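You operate a simulated robot arm through the tools that you are given. There is no shell and no other tool.

Carry out the task below with a simulated robot arm. There is one attempt and no reset: what you move stays moved.

## Task
Swap the grey strap in the vice for the black flat arm.
Fine: open the jaws, set the strap in the free slot of the plywood rack in line with the arms, lay the arm in and turn the red vice knob till the grip gauge stands in green.

Only the result counts: the job must be done as asked and must still hold three seconds after the hand-in. Knocking over, shifting, dropping, spilling or breaking anything else fails it.

## Robot
A 7-joint arm with a two-finger parallel gripper, fixed in place. Base frame: the origin is on the floor under the middle of its stand, x ahead of it, y to its left, z up. Readings come in mm, degrees, newtons and seconds.
With the tool pointing down near the work surface it reaches from about 240 to 680 mm from the base axis. Its first joint turns from -66.0 to 66.0 degrees. Payload 2.4 kg.
The tool frame sits at the grasp point between the pads (the TCP): z along the fingers, y along the line on which they close. The tips reach 30 mm beyond it. Largest opening 94 mm; finger width 28, thickness 10; the body of the gripper, 50 by 96 mm, starts 55 mm behind the TCP.
Orientation is that of the tool frame in the base frame, as a unit quaternion [w, x, y, z]. With the fingers straight down and closing along the base's y, the tool's x points along the base's -x, its y along +y and its z along -z.

## Interface
- The arm moves only by the tool drive_tool. Its argument "increments" is a list of rows, each a list of 6 numbers: the shift along the base's x, y, z in mm, then the turn, a rotation vector about the base's x, y, z in degrees. In form: [[dx, dy, dz, ax, ay, az], ...]. A call has 1 to 20 rows; each row shifts and turns the commanded pose from where the row before left it. "hand" is the closure, from 0 (fully open) to 1 (shut), set as the call begins (left out, the last holds). A row lasts 0.2 s, in which the tool goes at most 50 mm and 8.6 degrees; a call with a longer step from one row to the next is refused whole, and so is a gripper value outside its range. A pose out of reach is approached as far as the arm can. The call stops where the force on the tool passes 60 N (or 10 N more than at its start, if that is more) or the arm is blocked; 0.2 s more then pass. Each finger travels about 153 mm/s and halts on what it meets, pressing with about 30 N; the grip force reading is that of the motor and also rises with nothing between the fingers. The clock runs only during rows and for 0.2 s after the last one: add rows that do not move to give the fingers time. The reply holds the time, the measured pose of the TCP, the force on the tool along the base axes, the opening and the grip force, in the units named above and with some noise, with the torque about the TCP (base axes, N m) and any sound that the robot's microphone picked up.
- Cameras (640 x 400 px; columns grow to the right, rows downward): "scene" is fixed at [50.9, 483, 1450.5]; the picture's right is [-0.61, -0.79, 0.00], its down [-0.39, 0.30, -0.87] and it looks along [0.69, -0.53, -0.50] (base axes); focal length 299 px, centre (320, 200). "wrist" rides on the gripper at [76, 14, -102] in the tool frame; the picture's right is [-0.18, 0.98, 0.00], its down [-0.75, -0.14, -0.64] and it looks along [-0.63, -0.12, 0.77] (tool axes); focal length 243 px, centre (320, 200). There is no depth. A picture from a camera that has moved, and an enlarged one, comes with that camera's place and axes in the base frame and with its lens.
- camera(camera): a new picture of that camera. The clock stands still meanwhile.
- enlarge(camera, box): a new picture of the part [left, top, right, bottom] of that camera's present view, enlarged. The clock stands still meanwhile.
- hand_in(): hands the job in; it is judged then, once.

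Nothing tells you positions but the pictures and the camera data. Unless the task says otherwise, let go and move clear before handing in.

The tools are called after ">>>" by a JSON object that holds its "name" and its "arguments". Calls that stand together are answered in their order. drive_tool: Moves the arm, as the interface text tells. Its arguments: {"type":"object","properties":{"increments":{"type":"array","items":{"type":"array","items":{"type":"number"}}},"hand":{"type":"number"}},"required":["increments"]} The other tools are called the same way: camera (camera) takes a picture; enlarge (camera, box) takes an enlarged picture of a part of a camera's view; hand_in () hands the job in.

At the start:

```text
clock: 0.0
ee_pos: [329.3, -116.6, 1307.6]
ee_rot: [0.0, 0.0, 1.0, 0.0]
force: [0.0, 0.5, 0.4]
wrist_torque: [0.03, -0.01, 0.02]
width: 94.0
finger_force: 0.0
```

scene: 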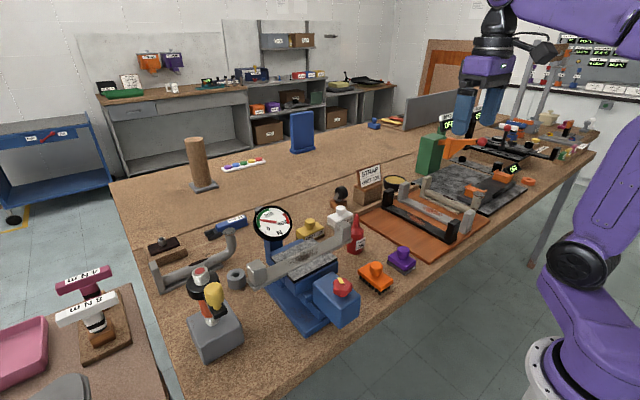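
wrist: 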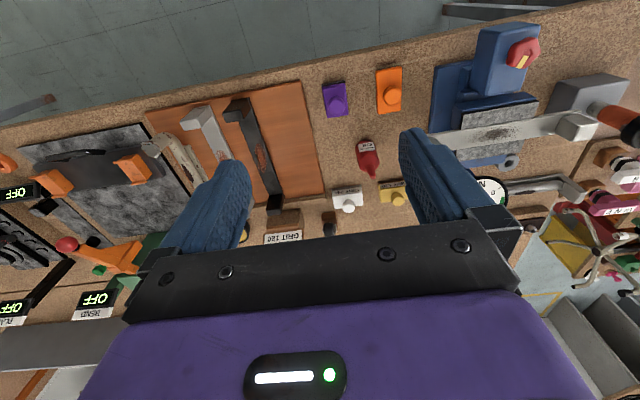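

I see a blue vice with a grey strap in it, a dial gauge, a red knob, and to the right an orange plywood rack holding flat arms. I'll look closer before moving anything.

>>> {"name": "enlarge", "arguments": {"camera": "scene", "box": [220, 190, 380, 340]}}

>>> {"name": "enlarge", "arguments": {"camera": "scene", "box": [340, 140, 540, 270]}}

>>> {"name": "enlarge", "arguments": {"camera": "wrist", "box": [400, 10, 640, 210]}}

>>> {"name": "enlarge", "arguments": {"camera": "wrist", "box": [120, 70, 340, 250]}}

```text
2.67 times, centred on (300, 265) of scene
camera zoom: at [50.9, 483.0, 1450.5], right [-0.61, -0.79, 0.0], down [-0.39, 0.3, -0.87], along [0.69, -0.53, -0.5], focal length 797 px, centre (373, 27)
```

zoom: 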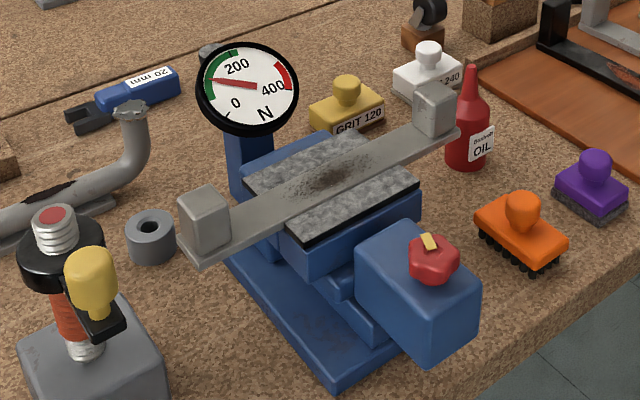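

```text
3.08 times, centred on (440, 205) of scene
camera zoom: at [50.9, 483.0, 1450.5], right [-0.61, -0.79, 0.0], down [-0.39, 0.3, -0.87], along [0.69, -0.53, -0.5], focal length 920 px, centre (-49, 185)
```

zoom: 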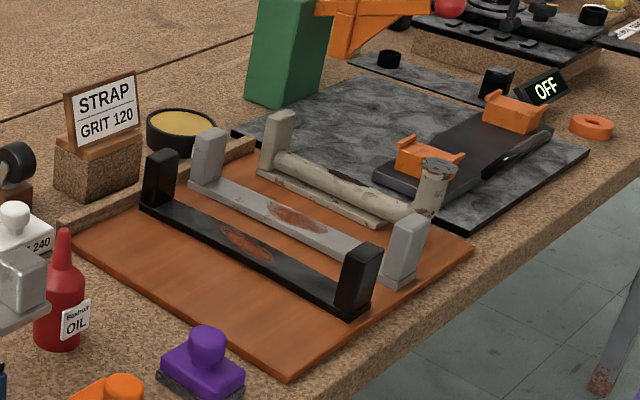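

```text
2.00 times, centred on (520, 110) of wrist
camera zoom: at [251.5, -101.1, 1410.0], right [0.18, 0.98, 0.0], down [0.75, -0.14, 0.64], along [0.63, -0.12, -0.77], focal length 485 px, centre (-80, 380)
```

zoom: 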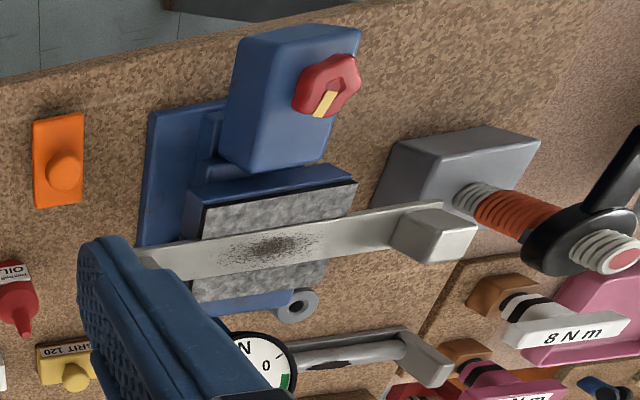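

```text
2.22 times, centred on (230, 160) of wrist
camera zoom: at [251.5, -101.1, 1410.0], right [0.18, 0.98, 0.0], down [0.75, -0.14, 0.64], along [0.63, -0.12, -0.77], focal length 539 px, centre (520, 289)
```

zoom: 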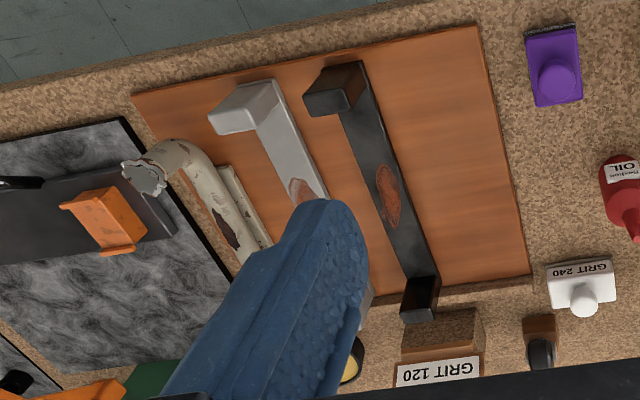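

The knob triangulates to roughly (369, 182, 996), with the strap lying roughly along y beyond it. I'll zoom in on the gauge, knob and jaws next.

>>> {"name": "enlarge", "arguments": {"camera": "scene", "box": [245, 198, 301, 242]}}

>>> {"name": "enlarge", "arguments": {"camera": "scene", "box": [270, 230, 370, 340]}}

>>> {"name": "enlarge", "arguments": {"camera": "wrist", "box": [420, 20, 600, 140]}}

>>> {"name": "enlarge", "arguments": {"camera": "scene", "box": [360, 175, 480, 265]}}

```text
9.09 times, centred on (273, 220) of scene
camera zoom: at [50.9, 483.0, 1450.5], right [-0.61, -0.79, 0.0], down [-0.39, 0.3, -0.87], along [0.69, -0.53, -0.5], focal length 2717 px, centre (747, 18)
```

zoom: 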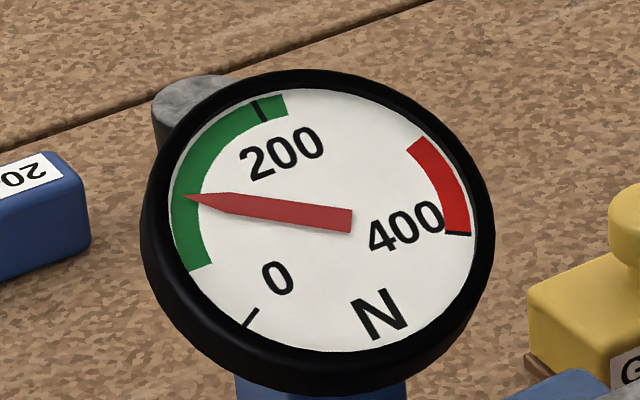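

```text
3.64 times, centred on (320, 285) of scene
camera zoom: at [50.9, 483.0, 1450.5], right [-0.61, -0.79, 0.0], down [-0.39, 0.3, -0.87], along [0.69, -0.53, -0.5], focal length 1087 px, centre (320, -109)
```

zoom: 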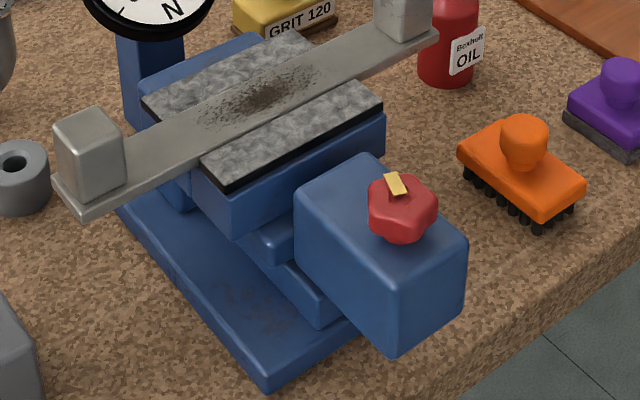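

```text
3.33 times, centred on (510, 80) of wrist
camera zoom: at [251.5, -101.1, 1410.0], right [0.18, 0.98, 0.0], down [0.75, -0.14, 0.64], along [0.63, -0.12, -0.77], focal length 809 px, centre (-313, 600)
```

zoom: 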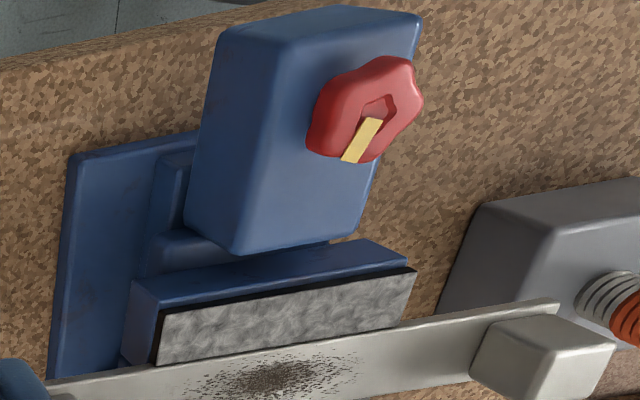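

```text
4.44 times, centred on (420, 220) of scene
camera zoom: at [50.9, 483.0, 1450.5], right [-0.61, -0.79, 0.0], down [-0.39, 0.3, -0.87], along [0.69, -0.53, -0.5], focal length 1328 px, centre (-124, 111)
```

zoom: 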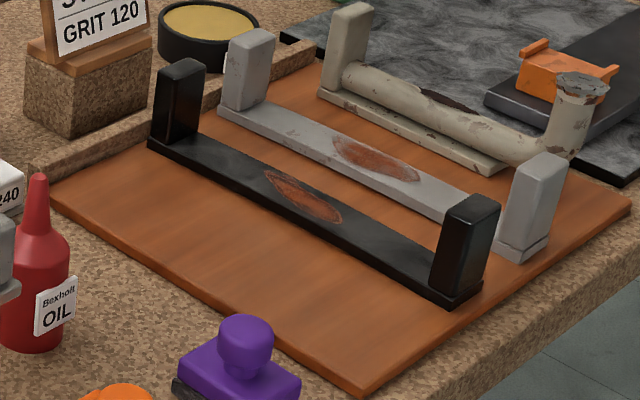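

The gauge reads about 100 N, inside the green band that runs from roughly 40 to 230 N. The rack holds the beige tube, a grey arm and the black arm, and the free slot is on the vice side. Next I'll move above the rack to get better views.

>>> {"name": "drive_tool", "arguments": {"increments": [[26.2, -22.6, -11.4, 0, 0, 0], [26.2, -22.6, -11.4, 0, 0, 0], [26.2, -22.6, -11.4, 0, 0, 0], [26.2, -22.6, -11.4, 0, 0, 0], [26.2, -22.6, -11.4, 0, 0, 0], [0, 0, 0, 0, 0, 0]], "hand": 0}}

>>> {"name": "camera", "arguments": {"camera": "wrist"}}

>>> {"name": "camera", "arguments": {"camera": "scene"}}

```text
clock: 1.4
ee_pos: [459.9, -228.9, 1250.2]
ee_rot: [0.0, 0.001, 1.0, 0.0]
force: [0.1, 0.5, 0.1]
wrist_torque: [0.01, -0.02, -0.01]
width: 93.9
finger_force: 0.0
```

```text
taken
camera wrist: at [382.6, -213.7, 1353.8], right [0.18, 0.98, 0.0], down [0.75, -0.14, 0.64], along [0.63, -0.12, -0.77], focal length 243 px, centre (320, 200)
```

wrist: 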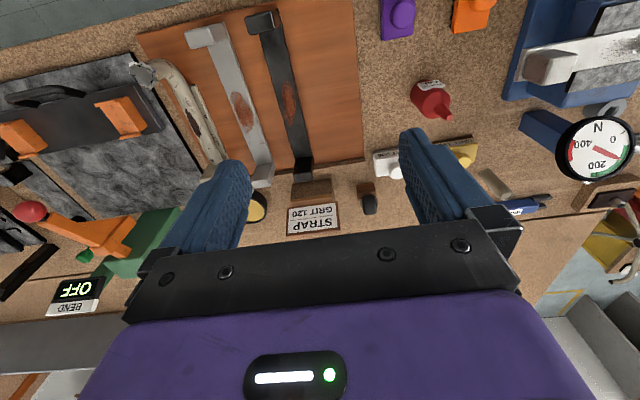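

```text
taken
```

scene: 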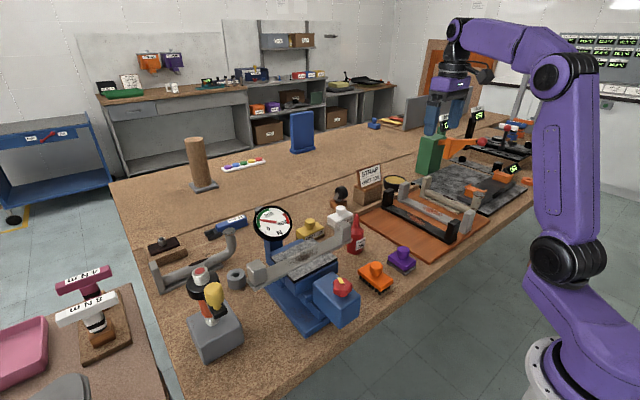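

I'll zoom in on the rack from this vantage point.

>>> {"name": "enlarge", "arguments": {"camera": "wrist", "box": [130, 0, 370, 150]}}

>>> {"name": "enlarge", "arguments": {"camera": "wrist", "box": [230, 100, 390, 200]}}

>>> {"name": "enlarge", "arguments": {"camera": "wrist", "box": [480, 0, 640, 100]}}

```text
2.67 times, centred on (250, 75) of wrist
camera zoom: at [382.6, -213.7, 1353.8], right [0.18, 0.98, 0.0], down [0.75, -0.14, 0.64], along [0.63, -0.12, -0.77], focal length 647 px, centre (507, 533)
```

zoom: 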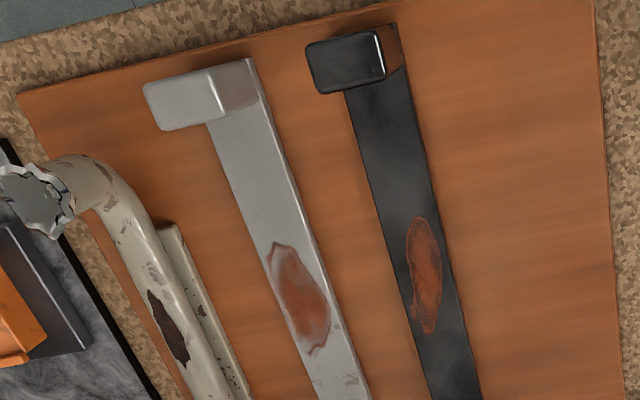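

```text
4.00 times, centred on (310, 150) of wrist
camera zoom: at [382.6, -213.7, 1353.8], right [0.18, 0.98, 0.0], down [0.75, -0.14, 0.64], along [0.63, -0.12, -0.77], focal length 970 px, centre (360, 400)
```

zoom: 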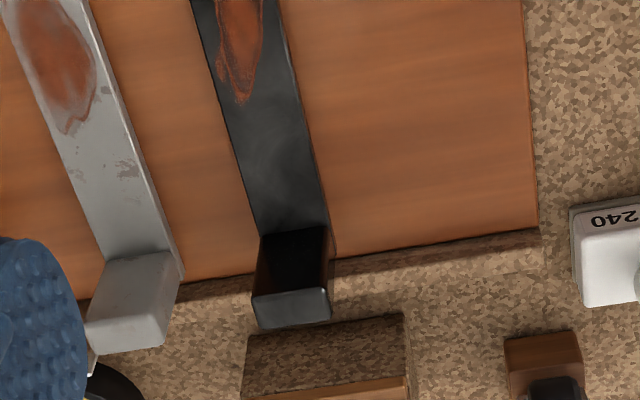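

```text
4.00 times, centred on (560, 50) of wrist
camera zoom: at [382.6, -213.7, 1353.8], right [0.18, 0.98, 0.0], down [0.75, -0.14, 0.64], along [0.63, -0.12, -0.77], focal length 970 px, centre (-640, 800)
```

zoom: 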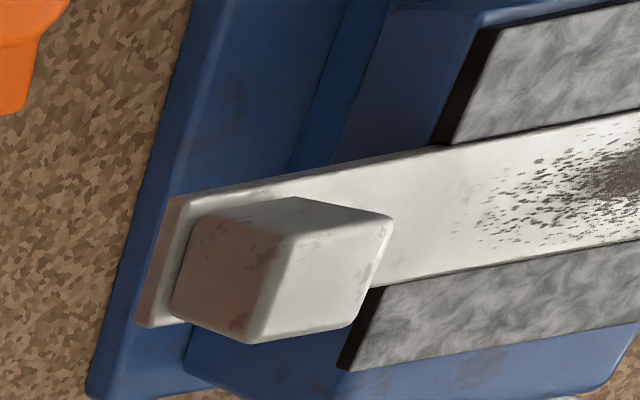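

The board's far end is near (668, -164, ~875). The strap runs from about (511, 65) to (522, 350) at z≈960. I'll move over the vice to inspect the jaws and knob.

>>> {"name": "drive_tool", "arguments": {"increments": [[-6, 41, -7, 0, 0, 0], [-6, 41, -7, 0, 0, 0], [-6, 41, -7, 0, 0, 0], [-6, 41, -7, 0, 0, 0], [-6, 41, -7, 0, 0, 0], [-6, 41, -7, 0, 0, 0], [-6, 41, -7, 0, 0, 0], [-6, 41, -7, 0, 0, 0], [-6, 41, -7, 0, 0, 0], [-6, 41, -7, 0, 0, 0], [0, 0, 0, 0, 0, 0]]}}

>>> {"name": "camera", "arguments": {"camera": "wrist"}}

>>> {"name": "enlarge", "arguments": {"camera": "wrist", "box": [200, 0, 440, 150]}}

```text
clock: 3.8
ee_pos: [399.9, 181.8, 1180.7]
ee_rot: [-0.001, 0.0, 1.0, 0.0]
force: [0.3, 0.1, 0.6]
wrist_torque: [-0.02, -0.01, 0.01]
width: 94.0
finger_force: 0.0
```

```text
taken
camera wrist: at [322.4, 196.8, 1283.0], right [0.18, 0.98, 0.0], down [0.75, -0.14, 0.64], along [0.63, -0.12, -0.77], focal length 243 px, centre (320, 200)
```

wrist: 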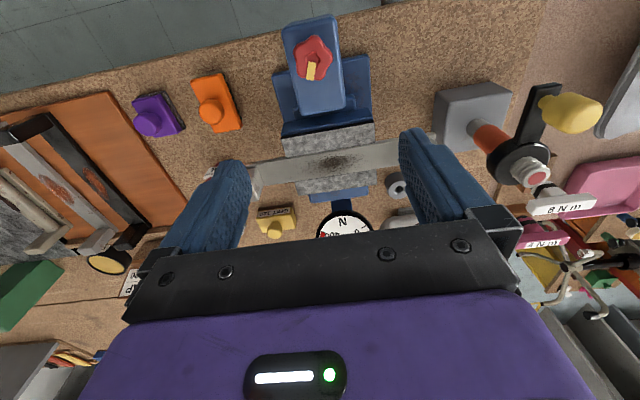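

```text
2.67 times, centred on (320, 75) of wrist
camera zoom: at [322.4, 196.8, 1283.0], right [0.18, 0.98, 0.0], down [0.75, -0.14, 0.64], along [0.63, -0.12, -0.77], focal length 647 px, centre (320, 533)
```

zoom: 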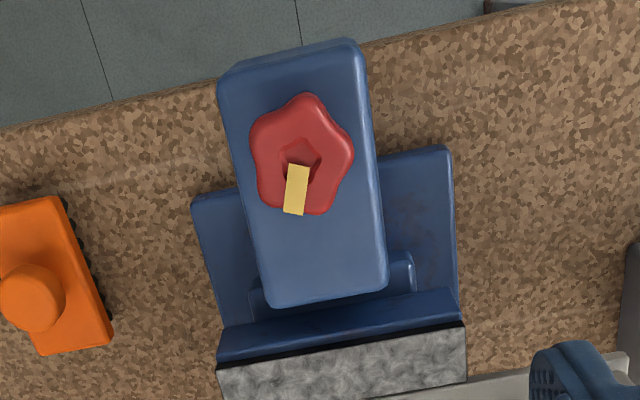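

The knob is a 5-lobed star of about 41 mm at (368, 181), on a box top at z≈980 (box x 340-430, y 154-208). I'll zoom in on the jaws from here.

>>> {"name": "enlarge", "arguments": {"camera": "wrist", "box": [240, 105, 430, 225]}}

>>> {"name": "enlarge", "arguments": {"camera": "scene", "box": [240, 220, 360, 300]}}

```text
3.33 times, centred on (335, 165) of wrist
camera zoom: at [322.4, 196.8, 1283.0], right [0.18, 0.98, 0.0], down [0.75, -0.14, 0.64], along [0.63, -0.12, -0.77], focal length 809 px, centre (270, 317)
```

zoom: 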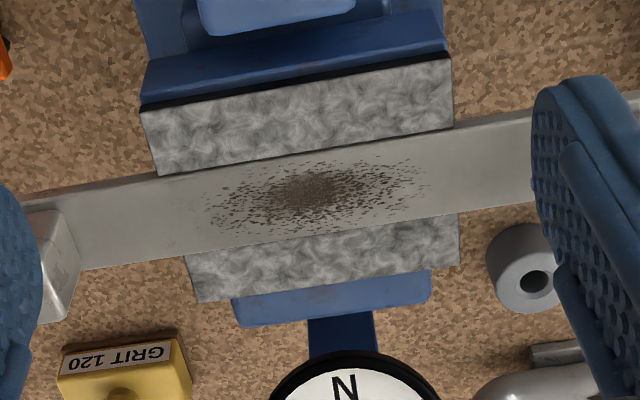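

```text
5.00 times, centred on (300, 260) of scene
camera zoom: at [50.9, 483.0, 1450.5], right [-0.61, -0.79, 0.0], down [-0.39, 0.3, -0.87], along [0.69, -0.53, -0.5], focal length 1494 px, centre (420, -100)
```

zoom: 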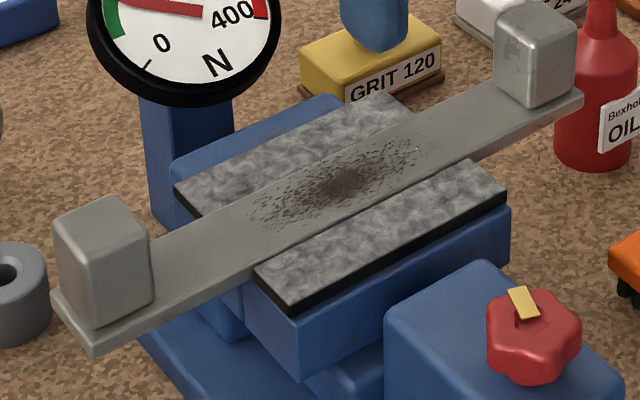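

>>> {"name": "enlarge", "arguments": {"camera": "wrist", "box": [250, 125, 330, 195]}}

>>> {"name": "enlarge", "arguments": {"camera": "scene", "box": [245, 250, 305, 300]}}

>>> {"name": "enlarge", "arguments": {"camera": "scene", "box": [310, 215, 370, 265]}}

```text
5.71 times, centred on (290, 160) of wrist
camera zoom: at [322.4, 196.8, 1283.0], right [0.18, 0.98, 0.0], down [0.75, -0.14, 0.64], along [0.63, -0.12, -0.77], focal length 1386 px, centre (491, 429)
```

zoom: 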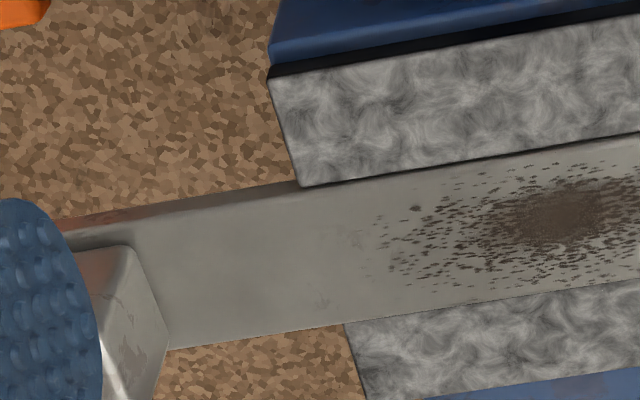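

```text
8.00 times, centred on (275, 275) of scene
camera zoom: at [50.9, 483.0, 1450.5], right [-0.61, -0.79, 0.0], down [-0.39, 0.3, -0.87], along [0.69, -0.53, -0.5], focal length 2391 px, centre (680, -400)
```

zoom: 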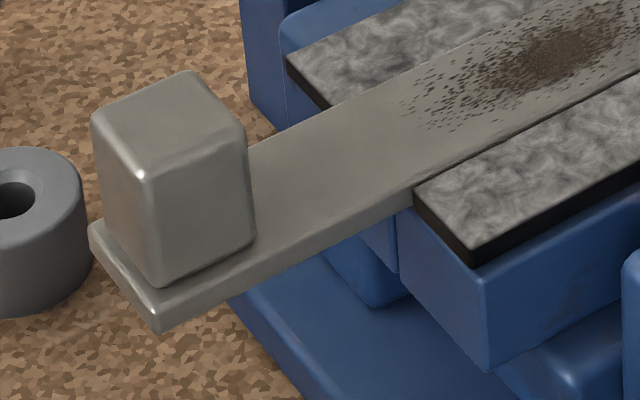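

```text
8.00 times, centred on (340, 240) of scene
camera zoom: at [50.9, 483.0, 1450.5], right [-0.61, -0.79, 0.0], down [-0.39, 0.3, -0.87], along [0.69, -0.53, -0.5], focal length 2391 px, centre (160, -120)
```

zoom: 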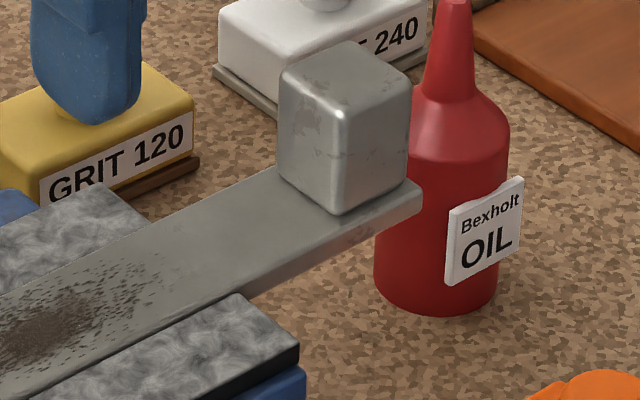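

The pad tops triangulate to z≈981, with the front pad at x 454-484. The bar is about 43 mm wide (x 484-527), runs y≈44-318, and is nearly flush with the pads. I'll take a side view of the vice, looking toward +y, to see what the strap rests on.

>>> {"name": "drive_tool", "arguments": {"increments": [[0, -40, 0, 0, 0, 0], [0, -40, 0, 0, 0, 0], [0, -40, 0, 0, 0, 0], [0, -40, 0, 0, 0, 0], [0, -40, 0, 0, 0, 0], [0, -40, 0, 0, 0, 0], [0, 0, 0, 0, 0, 8.5], [0, 0, 0, 0, 0, 8.5], [0, 0, 0, 0, 0, 8.5], [0, 0, 0, 0, 0, 8.5], [0, 0, 0, 0, 0, 8.5], [0, 0, 0, 0, 0, 8.5], [0, 0, 0, 0, 0, 8.5], [0, 0, 0, 0, 0, 8.5], [0, 0, 0, 0, 0, 8.5], [0, 0, 0, 0, 0, 8.5], [0, 0, 0, 0, 0, 5], [0, 0, 0, 0, 0, 0]]}}

>>> {"name": "camera", "arguments": {"camera": "wrist"}}

```text
clock: 7.6
ee_pos: [399.7, -58.1, 1181.3]
ee_rot: [0.001, 0.708, -0.706, 0.001]
force: [0.0, -0.2, 0.0]
wrist_torque: [-0.01, 0.03, -0.03]
width: 93.9
finger_force: 0.0
```

```text
taken
camera wrist: at [384.6, -134.5, 1283.1], right [-0.98, 0.18, 0.0], down [0.14, 0.75, 0.64], along [0.12, 0.63, -0.77], focal length 243 px, centre (320, 200)
```

wrist: 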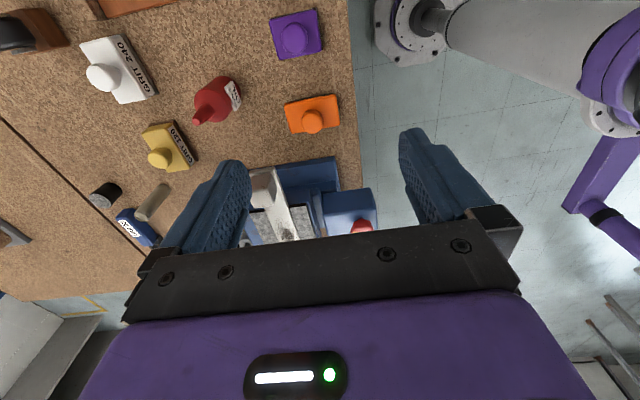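

>>> {"name": "drive_tool", "arguments": {"increments": [[0, -5, 0, 8.4, 0, 0], [0, -5, 0, 8.4, 0, 0], [0, -5, 0, 8.4, 0, 0], [0, -5, 0, 8.4, 0, 0], [0, -5, 0, 8.4, 0, 0], [0, -5, 0, 8.4, 0, 0], [0, 0, -30, 0, 0, 0], [0, 0, -30, 0, 0, 0], [0, 0, -30, 0, 0, 0], [0, 0, -30, 0, 0, 0], [0, 0, 0, 0, 0, 0]]}}

>>> {"name": "camera", "arguments": {"camera": "wrist"}}

```text
clock: 10.0
ee_pos: [398.6, -89.6, 1059.4]
ee_rot: [0.301, -0.64, 0.64, 0.301]
force: [-0.1, 0.0, 0.6]
wrist_torque: [-0.01, 0.0, 0.0]
width: 94.1
finger_force: 0.0
```

```text
taken
camera wrist: at [384.0, -216.6, 1066.5], right [-0.98, 0.12, 0.14], down [0.14, -0.01, 0.99], along [0.12, 0.99, 0.0], focal length 243 px, centre (320, 200)
```

wrist: 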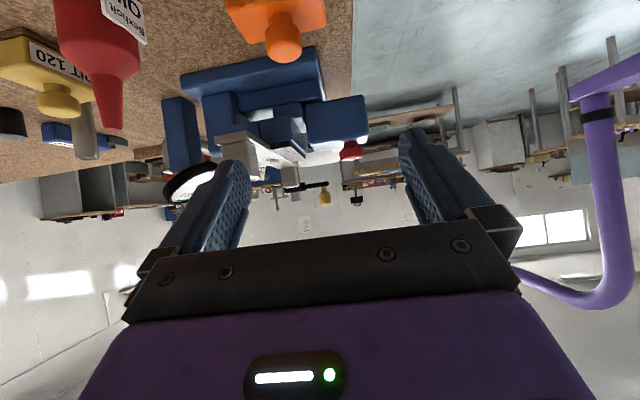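

>>> {"name": "enlarge", "arguments": {"camera": "wrist", "box": [150, 40, 390, 190]}}

>>> {"name": "enlarge", "arguments": {"camera": "wrist", "box": [200, 80, 320, 170]}}

```text
2.67 times, centred on (270, 115) of wrist
camera zoom: at [384.0, -216.6, 1066.5], right [-0.98, 0.12, 0.14], down [0.14, -0.01, 0.99], along [0.12, 0.99, 0.0], focal length 647 px, centre (453, 427)
```

zoom: 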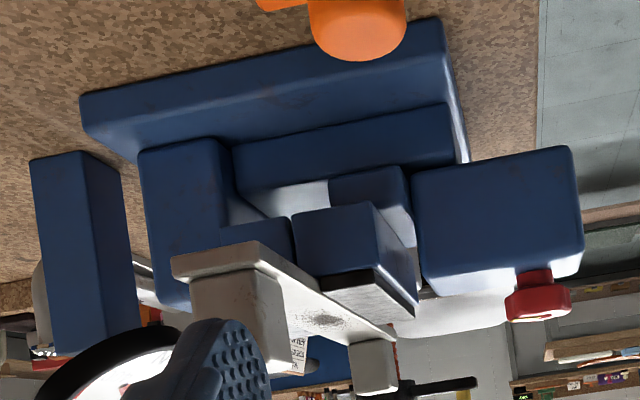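

```text
4.44 times, centred on (260, 125) of wrist
camera zoom: at [384.0, -216.6, 1066.5], right [-0.98, 0.12, 0.14], down [0.14, -0.01, 0.99], along [0.12, 0.99, 0.0], focal length 1078 px, centre (587, 533)
```

zoom: 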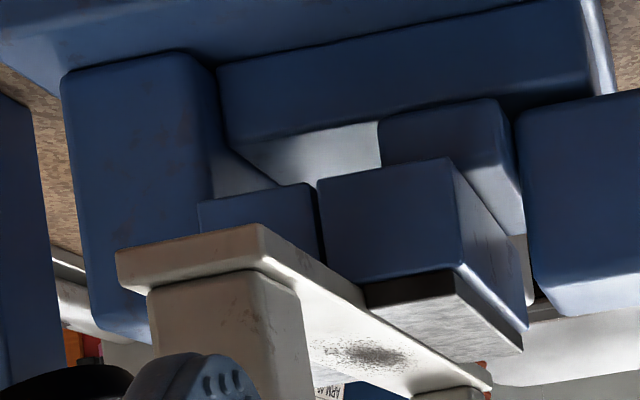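

The strap rests on a bed block between the fixed rear jaw and the moving front jaw, so it should stay put when the jaws open. I'll straighten the tool and go above the knob.

>>> {"name": "drive_tool", "arguments": {"increments": [[0, 0, 20, -8.4, 0, 0], [0, 0, 20, -8.4, 0, 0], [0, 0, 20, -8.4, 0, 0], [0, 0, 20, -8.4, 0, 0], [0, 0, 20, -8.4, 0, 0], [0, 0, 20, -8.4, 0, 0], [0, 0, 0, 0, 0, -8.5], [0, 0, 0, 0, 0, -8.5], [0, 0, 0, 0, 0, -8.5], [0, 0, 0, 0, 0, -8.5], [0, 0, 0, 0, 0, -8.5], [0, 0, 0, 0, 0, -8.5], [0, 0, 0, 0, 0, -8.5], [0, 0, 0, 0, 0, -8.5], [0, 0, 0, 0, 0, -8.5], [0, 0, 0, 0, 0, -8.5], [0, 0, 0, 0, 0, -5], [0, 0, 0, 0, 0, 0]]}}

>>> {"name": "drive_tool", "arguments": {"increments": [[-4, 38, -11, 0, 0, 0], [-4, 38, -11, 0, 0, 0], [-4, 38, -11, 0, 0, 0], [-4, 38, -11, 0, 0, 0], [-4, 38, -11, 0, 0, 0], [-4, 38, -11, 0, 0, 0], [-4, 38, -11, 0, 0, 0], [0, 0, 0, 0, 0, 0]]}}

>>> {"name": "camera", "arguments": {"camera": "wrist"}}

>>> {"name": "camera", "arguments": {"camera": "scene"}}

```text
clock: 13.8
ee_pos: [399.5, -88.8, 1180.3]
ee_rot: [0.0, 0.0, 1.0, 0.0]
force: [0.3, 0.9, 0.2]
wrist_torque: [0.0, 0.03, -0.03]
width: 93.9
finger_force: 0.1
```

```text
clock: 15.6
ee_pos: [371.9, 177.5, 1102.4]
ee_rot: [0.0, 0.0, 1.0, 0.0]
force: [0.2, -0.4, -0.7]
wrist_torque: [0.03, 0.01, 0.02]
width: 94.4
finger_force: 0.0
```

```text
taken
camera wrist: at [294.3, 192.9, 1206.0], right [0.18, 0.98, 0.0], down [0.75, -0.14, 0.64], along [0.63, -0.12, -0.77], focal length 243 px, centre (320, 200)
```

wrist: 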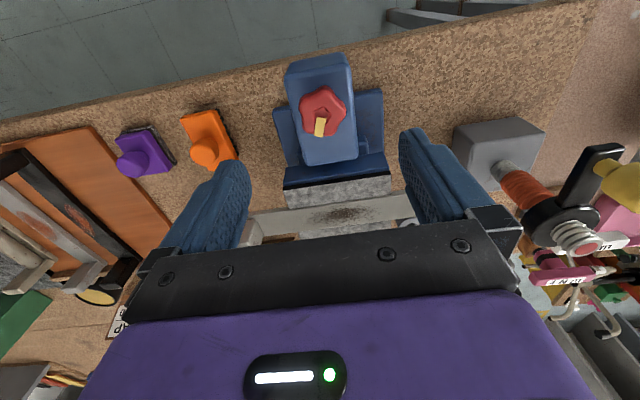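

```text
taken
```

scene: 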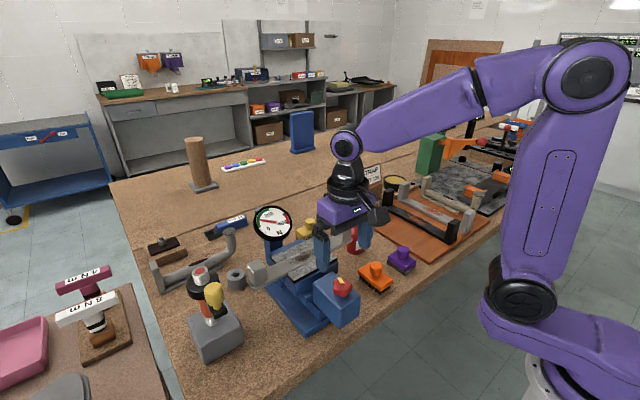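

>>> {"name": "enlarge", "arguments": {"camera": "wrist", "box": [260, 40, 400, 170]}}

>>> {"name": "enlarge", "arguments": {"camera": "scene", "box": [300, 255, 370, 330]}}

```text
3.08 times, centred on (330, 105) of wrist
camera zoom: at [294.3, 192.9, 1206.0], right [0.18, 0.98, 0.0], down [0.75, -0.14, 0.64], along [0.63, -0.12, -0.77], focal length 746 px, centre (289, 492)
```

zoom: 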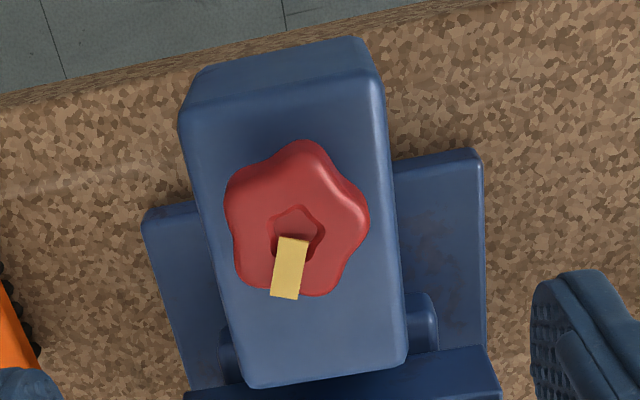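

```text
5.33 times, centred on (335, 292) of scene
camera zoom: at [50.9, 483.0, 1450.5], right [-0.61, -0.79, 0.0], down [-0.39, 0.3, -0.87], along [0.69, -0.53, -0.5], focal length 1594 px, centre (240, -293)
```

zoom: 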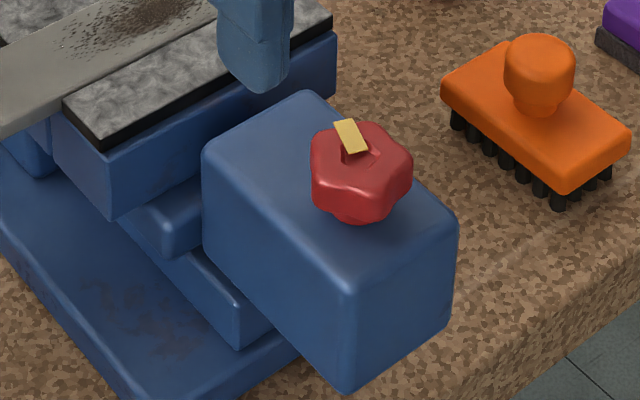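

The knob is a star head at z≈991-1008 on a short shaft, centred at (368, 181.5). I'll descend with open fingers and grip it with the tips just above the box top.

>>> {"name": "drive_tool", "arguments": {"increments": [[-2, 2, -25, 0, 0, 0], [-2, 2, -25, 0, 0, 0], [0, 0, -20, 0, 0, 0], [0, 0, -15, 0, 0, 0], [0, 0, 0, 0, 0, 0]]}}

>>> {"name": "camera", "arguments": {"camera": "wrist"}}

>>> {"name": "enlarge", "arguments": {"camera": "scene", "box": [290, 230, 390, 330]}}

```text
clock: 16.8
ee_pos: [368.7, 181.5, 1018.2]
ee_rot: [0.0, 0.0, 1.0, 0.0]
force: [-0.3, -0.2, 0.1]
wrist_torque: [-0.03, -0.01, 0.02]
width: 93.8
finger_force: 0.0
```

```text
taken
camera wrist: at [291.0, 196.0, 1120.7], right [0.18, 0.98, 0.0], down [0.75, -0.14, 0.64], along [0.63, -0.12, -0.77], focal length 243 px, centre (320, 200)
```

wrist: 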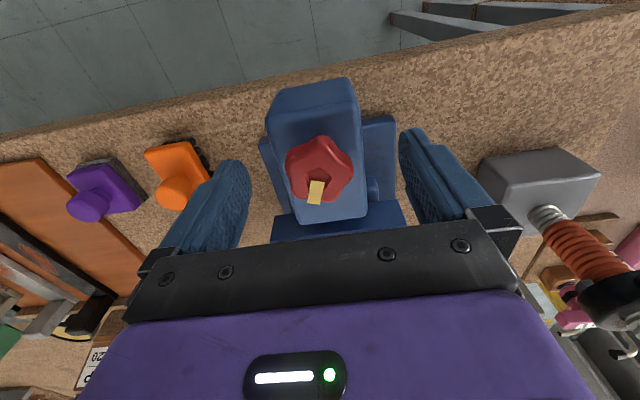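

```text
4.00 times, centred on (340, 280) of scene
camera zoom: at [50.9, 483.0, 1450.5], right [-0.61, -0.79, 0.0], down [-0.39, 0.3, -0.87], along [0.69, -0.53, -0.5], focal length 1196 px, centre (240, -120)
```

zoom: 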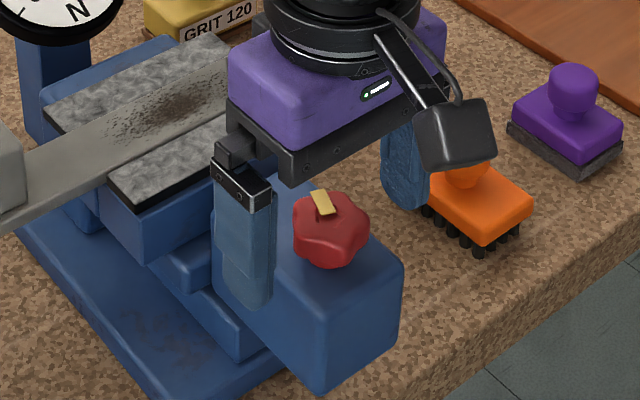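

>>> {"name": "drive_tool", "arguments": {"increments": [[0, 0, 0, 0, 0, 0], [0, 0, 0, 0, 0, 0], [0, 0, 0, 0, 0, 0]], "hand": 1}}

>>> {"name": "enlarge", "arguments": {"camera": "scene", "box": [290, 230, 390, 330]}}

>>> {"name": "enlarge", "arguments": {"camera": "scene", "box": [245, 198, 301, 242]}}

```text
clock: 17.6
ee_pos: [368.0, 179.4, 1017.3]
ee_rot: [-0.002, 0.002, 1.0, 0.0]
force: [1.4, -12.4, -1.3]
wrist_torque: [-0.25, -0.06, -0.02]
width: 36.6
finger_force: 45.0
```

```text
4.00 times, centred on (340, 280) of scene
camera zoom: at [51.0, 482.6, 1450.7], right [-0.61, -0.79, 0.0], down [-0.39, 0.3, -0.87], along [0.69, -0.53, -0.5], focal length 1196 px, centre (240, -120)
```

zoom: 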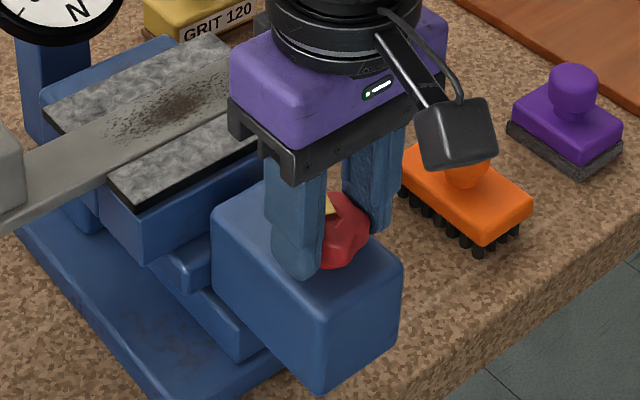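

```text
9.09 times, centred on (273, 220) of scene
camera zoom: at [51.0, 482.6, 1450.7], right [-0.61, -0.79, 0.0], down [-0.39, 0.3, -0.87], along [0.69, -0.53, -0.5], focal length 2717 px, centre (747, 18)
```

zoom: 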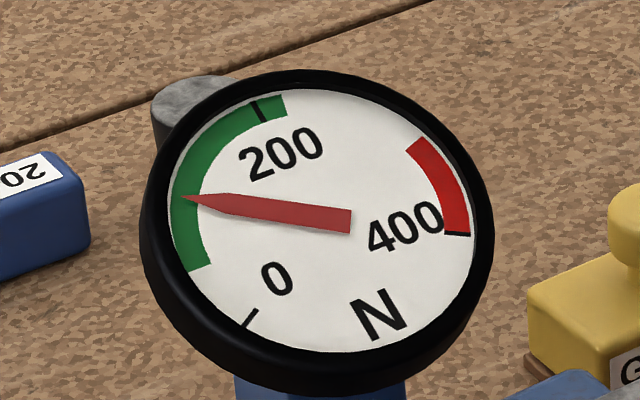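

The knob is gripped (36.6 mm). I'll turn it about 15° counter-clockwise as seen from above and check the gauge.

>>> {"name": "drive_tool", "arguments": {"increments": [[0, 0, 0, 0, 0, 5], [0, 0, 0, 0, 0, 5], [0, 0, 0, 0, 0, 5], [0, 0, 0, 0, 0, 0]]}}

>>> {"name": "enlarge", "arguments": {"camera": "scene", "box": [245, 198, 301, 242]}}

>>> {"name": "enlarge", "arguments": {"camera": "scene", "box": [250, 220, 390, 330]}}

```text
clock: 18.6
ee_pos: [368.2, 180.0, 1017.4]
ee_rot: [-0.001, -0.131, 0.991, -0.001]
force: [7.9, -22.9, -8.1]
wrist_torque: [-0.38, 0.4, -0.1]
width: 36.5
finger_force: 44.6
```

```text
9.09 times, centred on (273, 220) of scene
camera zoom: at [51.3, 482.3, 1450.8], right [-0.61, -0.79, 0.0], down [-0.39, 0.3, -0.87], along [0.69, -0.53, -0.5], focal length 2717 px, centre (747, 18)
```

zoom: 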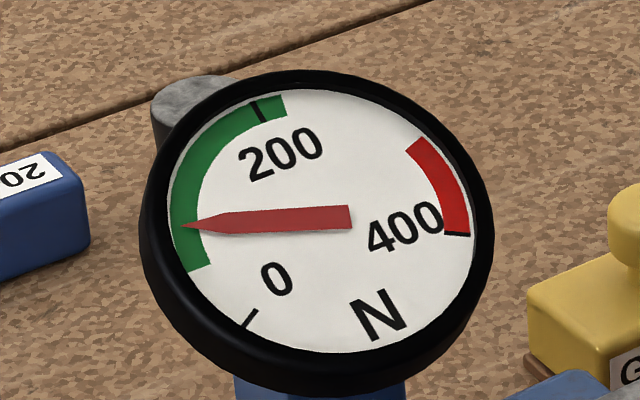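

```text
3.64 times, centred on (320, 275) of scene
camera zoom: at [51.3, 482.3, 1450.8], right [-0.61, -0.79, 0.0], down [-0.39, 0.3, -0.87], along [0.69, -0.53, -0.5], focal length 1087 px, centre (320, -73)
```

zoom: 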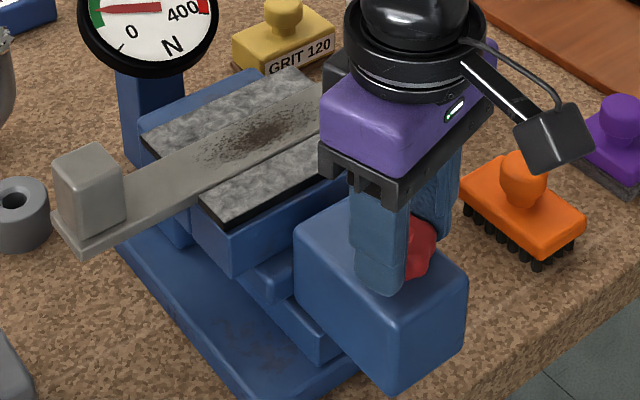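

Counter-clockwise loosens it: the gauge drops from ~105 to ~75 N over 15°. I'll keep turning that way.

>>> {"name": "drive_tool", "arguments": {"increments": [[0, -1, 0.5, 0, 0, 6], [0, 0, 0, 0, 0, 7], [0, 0, 0, 0, 0, 7], [0, 0, 0, 0, 0, 7], [0, 0, 0, 0, 0, 7], [0, 0, 0, 0, 0, 7], [0, 0, 0, 0, 0, 0]]}}

>>> {"name": "camera", "arguments": {"camera": "scene"}}

>>> {"name": "enlarge", "arguments": {"camera": "scene", "box": [220, 198, 390, 330]}}

```text
clock: 20.2
ee_pos: [368.6, 178.7, 1018.4]
ee_rot: [0.0, -0.471, 0.882, -0.001]
force: [18.1, -22.6, -28.9]
wrist_torque: [-0.24, 0.02, -0.07]
width: 36.5
finger_force: 44.8
```

```text
taken
```

scene: 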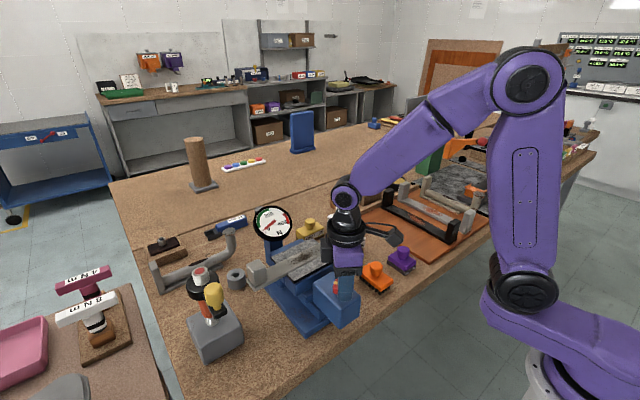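

```text
3.03 times, centred on (305, 264) of scene
camera zoom: at [51.8, 482.4, 1450.7], right [-0.61, -0.79, 0.0], down [-0.39, 0.3, -0.87], along [0.69, -0.53, -0.5], focal length 906 px, centre (366, 6)
```

zoom: 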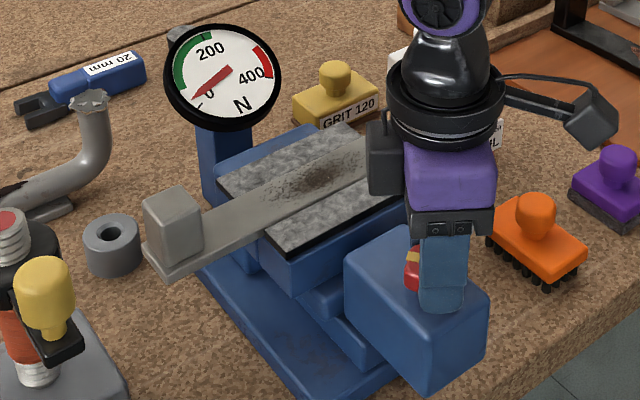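

The gauge is near 0 but the grip has built up some stress. I'll release and regrip at this yaw to relieve it, then keep opening.

>>> {"name": "drive_tool", "arguments": {"increments": [[0, 0, 0, 0, 0, 0], [0, 0, 0, 0, 0, 0]], "hand": 0}}

>>> {"name": "camera", "arguments": {"camera": "wrist"}}

>>> {"name": "enlarge", "arguments": {"camera": "scene", "box": [220, 198, 390, 330]}}

```text
clock: 20.8
ee_pos: [367.7, 181.4, 1019.1]
ee_rot: [0.001, -0.47, 0.883, 0.001]
force: [0.5, -0.5, 0.5]
wrist_torque: [-0.02, -0.04, 0.01]
width: 93.8
finger_force: 0.0
```

```text
taken
camera wrist: at [312.4, 126.1, 1121.8], right [-0.71, 0.7, 0.0], down [0.54, 0.55, 0.64], along [0.45, 0.46, -0.77], focal length 243 px, centre (320, 200)
```

wrist: 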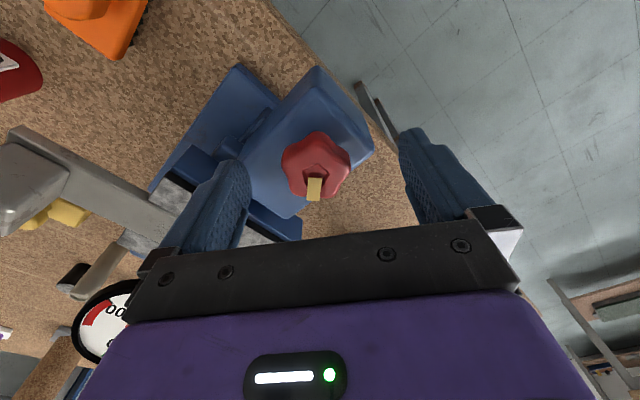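

```text
3.03 times, centred on (305, 264) of scene
camera zoom: at [50.9, 483.0, 1450.5], right [-0.61, -0.79, 0.0], down [-0.39, 0.3, -0.87], along [0.69, -0.53, -0.5], focal length 906 px, centre (366, 6)
```

zoom: 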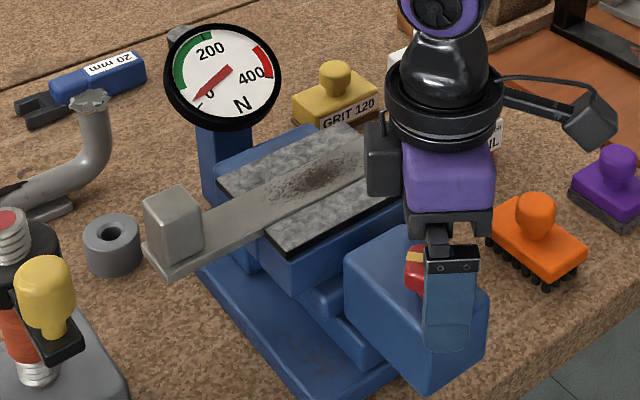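

>>> {"name": "drive_tool", "arguments": {"increments": [[0, -1, 0, 0, 0, 0], [0, 0, 0, 0, 0, 0], [0, 0, 0, 0, 0, 0], [0, 0, 0, 0, 0, 0]], "hand": 1}}

>>> {"name": "drive_tool", "arguments": {"increments": [[0, 0, 0, 0, 0, 7], [0, 0, 0, 0, 0, 7], [0, 0, 0, 0, 0, 7], [0, 0, 0, 0, 0, 7], [0, 0, 0, 0, 0, 7], [0, 0, 0, 0, 0, 7], [0, 0, 0, 0, 0, 7], [0, 0, 0, 0, 0, 0]]}}

>>> {"name": "enlarge", "arguments": {"camera": "scene", "box": [220, 198, 390, 330]}}

```text
clock: 21.8
ee_pos: [368.2, 177.9, 1018.2]
ee_rot: [0.001, -0.468, 0.884, -0.001]
force: [16.2, -9.8, -5.3]
wrist_torque: [0.42, -0.55, -0.03]
width: 36.3
finger_force: 44.7
```

```text
clock: 23.6
ee_pos: [368.2, 178.3, 1019.5]
ee_rot: [0.001, 0.794, -0.608, 0.001]
force: [23.8, -16.0, -4.2]
wrist_torque: [0.53, -0.16, -0.02]
width: 36.1
finger_force: 44.6
```

```text
3.03 times, centred on (305, 264) of scene
camera zoom: at [51.7, 482.5, 1450.7], right [-0.61, -0.79, 0.0], down [-0.39, 0.3, -0.87], along [0.69, -0.53, -0.5], focal length 906 px, centre (366, 6)
```

zoom: 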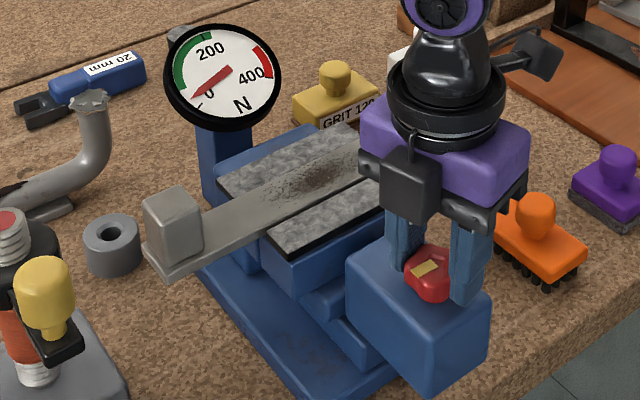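

>>> {"name": "drive_tool", "arguments": {"increments": [[0, 0, 0, 0, 0, 7], [0, 0, 0, 0, 0, 7], [0, 0, 0, 0, 0, 7], [0, 0, 0, 0, 0, 7], [0, 0, 0, 0, 0, 7], [0, 0, 0, 0, 0, 7], [0, 0, 0, 0, 0, 7], [0, 0, 0, 0, 0, 0]]}}

>>> {"name": "enlarge", "arguments": {"camera": "scene", "box": [220, 198, 390, 330]}}

```text
clock: 25.4
ee_pos: [367.4, 179.2, 1018.7]
ee_rot: [0.0, 0.975, -0.223, 0.0]
force: [13.5, -7.2, 6.3]
wrist_torque: [-0.57, -1.31, -0.03]
width: 36.5
finger_force: 44.5
```

```text
3.03 times, centred on (305, 264) of scene
camera zoom: at [51.2, 482.7, 1450.6], right [-0.61, -0.79, 0.0], down [-0.39, 0.3, -0.87], along [0.69, -0.53, -0.5], focal length 906 px, centre (366, 6)
```

zoom: 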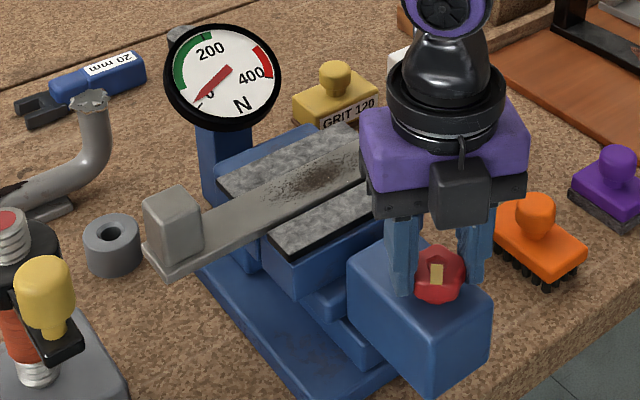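

>>> {"name": "enlarge", "arguments": {"camera": "scene", "box": [275, 235, 335, 285]}}

```text
8.00 times, centred on (305, 260) of scene
camera zoom: at [51.2, 482.7, 1450.6], right [-0.61, -0.79, 0.0], down [-0.39, 0.3, -0.87], along [0.69, -0.53, -0.5], focal length 2391 px, centre (440, -280)
```

zoom: 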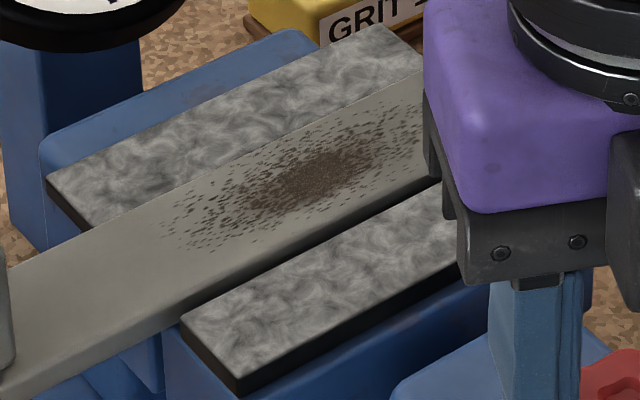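

After about 154° the gap is roughly 3 mm. I'll release, unwind the wrist around the knob with open fingers, and regrip for another long turn.

>>> {"name": "drive_tool", "arguments": {"increments": [[0, 0, 0, 0, 0, 0], [0, 0, 3, 0, 0, -8], [0, 0, 0, 0, 0, -8.5], [0, 0, 0, 0, 0, -8.5], [0, 0, 0, 0, 0, -8.5], [0, 0, 0, 0, 0, -8.5], [0, 0, 0, 0, 0, -8.5], [0, 0, 0, 0, 0, -8.5], [0, 0, 0, 0, 0, -8.5], [0, 0, 0, 0, 0, -8.5], [0, 0, 0, 0, 0, -8.5], [0, 0, 0, 0, 0, -8.5], [0, 0, 0, 0, 0, -8.5], [0, 0, 0, 0, 0, -8.5], [0, 0, 0, 0, 0, -8.5], [0, 0, 0, 0, 0, -8.5], [0, 0, 0, 0, 0, -8.5], [0, 0, 0, 0, 0, -8.5], [0, 0, 0, 0, 0, -8.5], [0, 0, 0, 0, 0, 0]], "hand": 0}}

>>> {"name": "drive_tool", "arguments": {"increments": [[0, 0, 0, 0, 0, -8.5], [0, 0, 0, 0, 0, -8.5], [0, 0, 0, 0, 0, -8.5], [0, 0, 0, 0, 0, -8.5], [0, 0, 0, 0, 0, -8.5], [0, 0, 0, 0, 0, -8.5], [0, 0, 0, 0, 0, -8.5], [0, 0, 0, 0, 0, -8.5], [0, 0, 0, 0, 0, 0]]}}

```text
clock: 29.6
ee_pos: [367.6, 179.0, 1020.9]
ee_rot: [0.0, -0.013, 1.0, 0.0]
force: [0.7, 0.6, 0.2]
wrist_torque: [-0.03, 0.03, 0.0]
width: 94.1
finger_force: 0.0
```

```text
clock: 31.6
ee_pos: [367.8, 179.0, 1022.5]
ee_rot: [0.0, 0.549, 0.836, 0.0]
force: [-0.1, -0.2, -0.8]
wrist_torque: [-0.01, -0.01, 0.03]
width: 93.9
finger_force: 0.1
```

>>> {"name": "drive_tool", "arguments": {"increments": [[0, 0, 0, 0, 0, -8.5], [0, 0, 0, 0, 0, -8.5], [0, 0, 0, 0, 0, -8.5], [0, 0, 0, 0, 0, -8.5], [0, 0, 0, 0, 0, -8.5], [0, 0, 0, 0, 0, -8.5], [0, 0, -3, 0, 0, 0], [0, 0, 0, 0, 0, 0]]}}

>>> {"name": "camera", "arguments": {"camera": "wrist"}}

>>> {"name": "enlarge", "arguments": {"camera": "scene", "box": [220, 198, 390, 330]}}

```text
clock: 33.4
ee_pos: [367.2, 179.3, 1018.6]
ee_rot: [0.0, 0.856, 0.518, 0.0]
force: [-0.8, 0.2, 0.9]
wrist_torque: [0.01, 0.0, 0.04]
width: 94.1
finger_force: 0.0
```

```text
taken
camera wrist: at [414.6, 240.6, 1121.5], right [0.79, -0.62, 0.0], down [-0.47, -0.6, 0.64], along [-0.4, -0.5, -0.77], focal length 243 px, centre (320, 200)
```

wrist: 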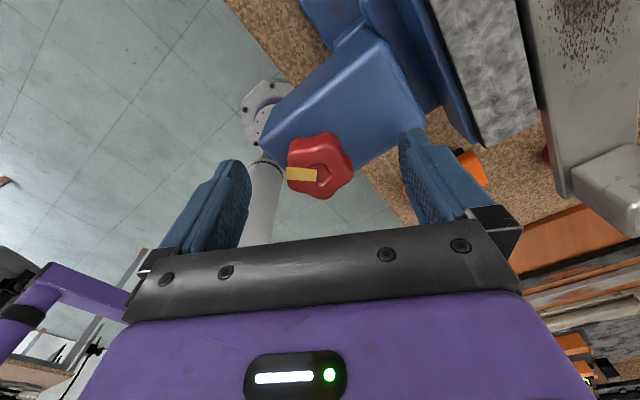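

```text
3.03 times, centred on (305, 264) of scene
camera zoom: at [50.9, 483.0, 1450.5], right [-0.61, -0.79, 0.0], down [-0.39, 0.3, -0.87], along [0.69, -0.53, -0.5], focal length 906 px, centre (366, 6)
```

zoom: 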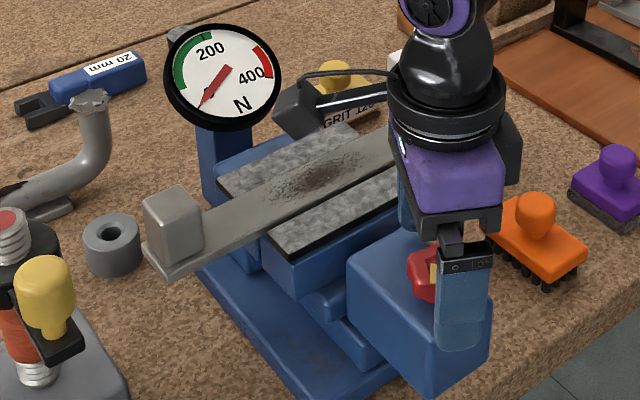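

The wrist has a wide range, with yaw now at -118°. I'll grip and turn about 260° counter-clockwise in stages.

>>> {"name": "drive_tool", "arguments": {"increments": [[0, 0, 0, 0, 0, 0], [0, 0, 0, 0, 0, 0], [0, 0, 0, 0, 0, 0], [0, 0, 0, 0, 0, 8], [0, 0, 0, 0, 0, 8], [0, 0, 0, 0, 0, 8], [0, 0, 0, 0, 0, 8], [0, 0, 0, 0, 0, 8], [0, 0, 0, 0, 0, 8], [0, 0, 0, 0, 0, 8], [0, 0, 0, 0, 0, 8], [0, 0, 0, 0, 0, 8], [0, 0, 0, 0, 0, 8], [0, 0, 0, 0, 0, 8], [0, 0, 0, 0, 0, 8], [0, 0, 0, 0, 0, 8], [0, 0, 0, 0, 0, 8], [0, 0, 0, 0, 0, 0]], "hand": 1}}

>>> {"name": "enlarge", "arguments": {"camera": "scene", "box": [220, 198, 390, 330]}}

```text
clock: 37.2
ee_pos: [367.2, 181.0, 1018.3]
ee_rot: [0.0, 0.048, 0.999, 0.0]
force: [-9.8, 3.3, -15.3]
wrist_torque: [0.01, -0.59, 0.0]
width: 36.4
finger_force: 45.4
```

```text
3.03 times, centred on (305, 264) of scene
camera zoom: at [50.8, 483.2, 1450.5], right [-0.61, -0.79, 0.0], down [-0.39, 0.3, -0.87], along [0.69, -0.53, -0.5], focal length 906 px, centre (366, 6)
```

zoom: 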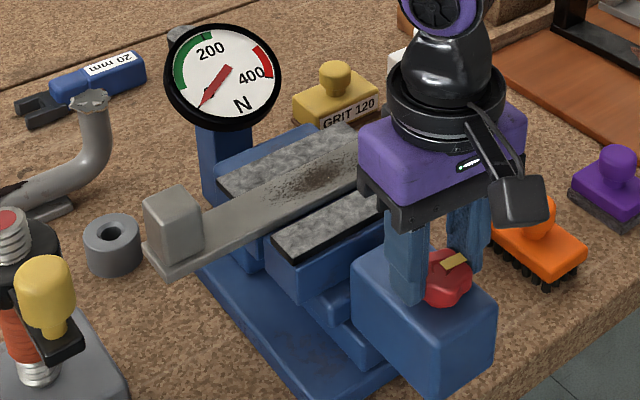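

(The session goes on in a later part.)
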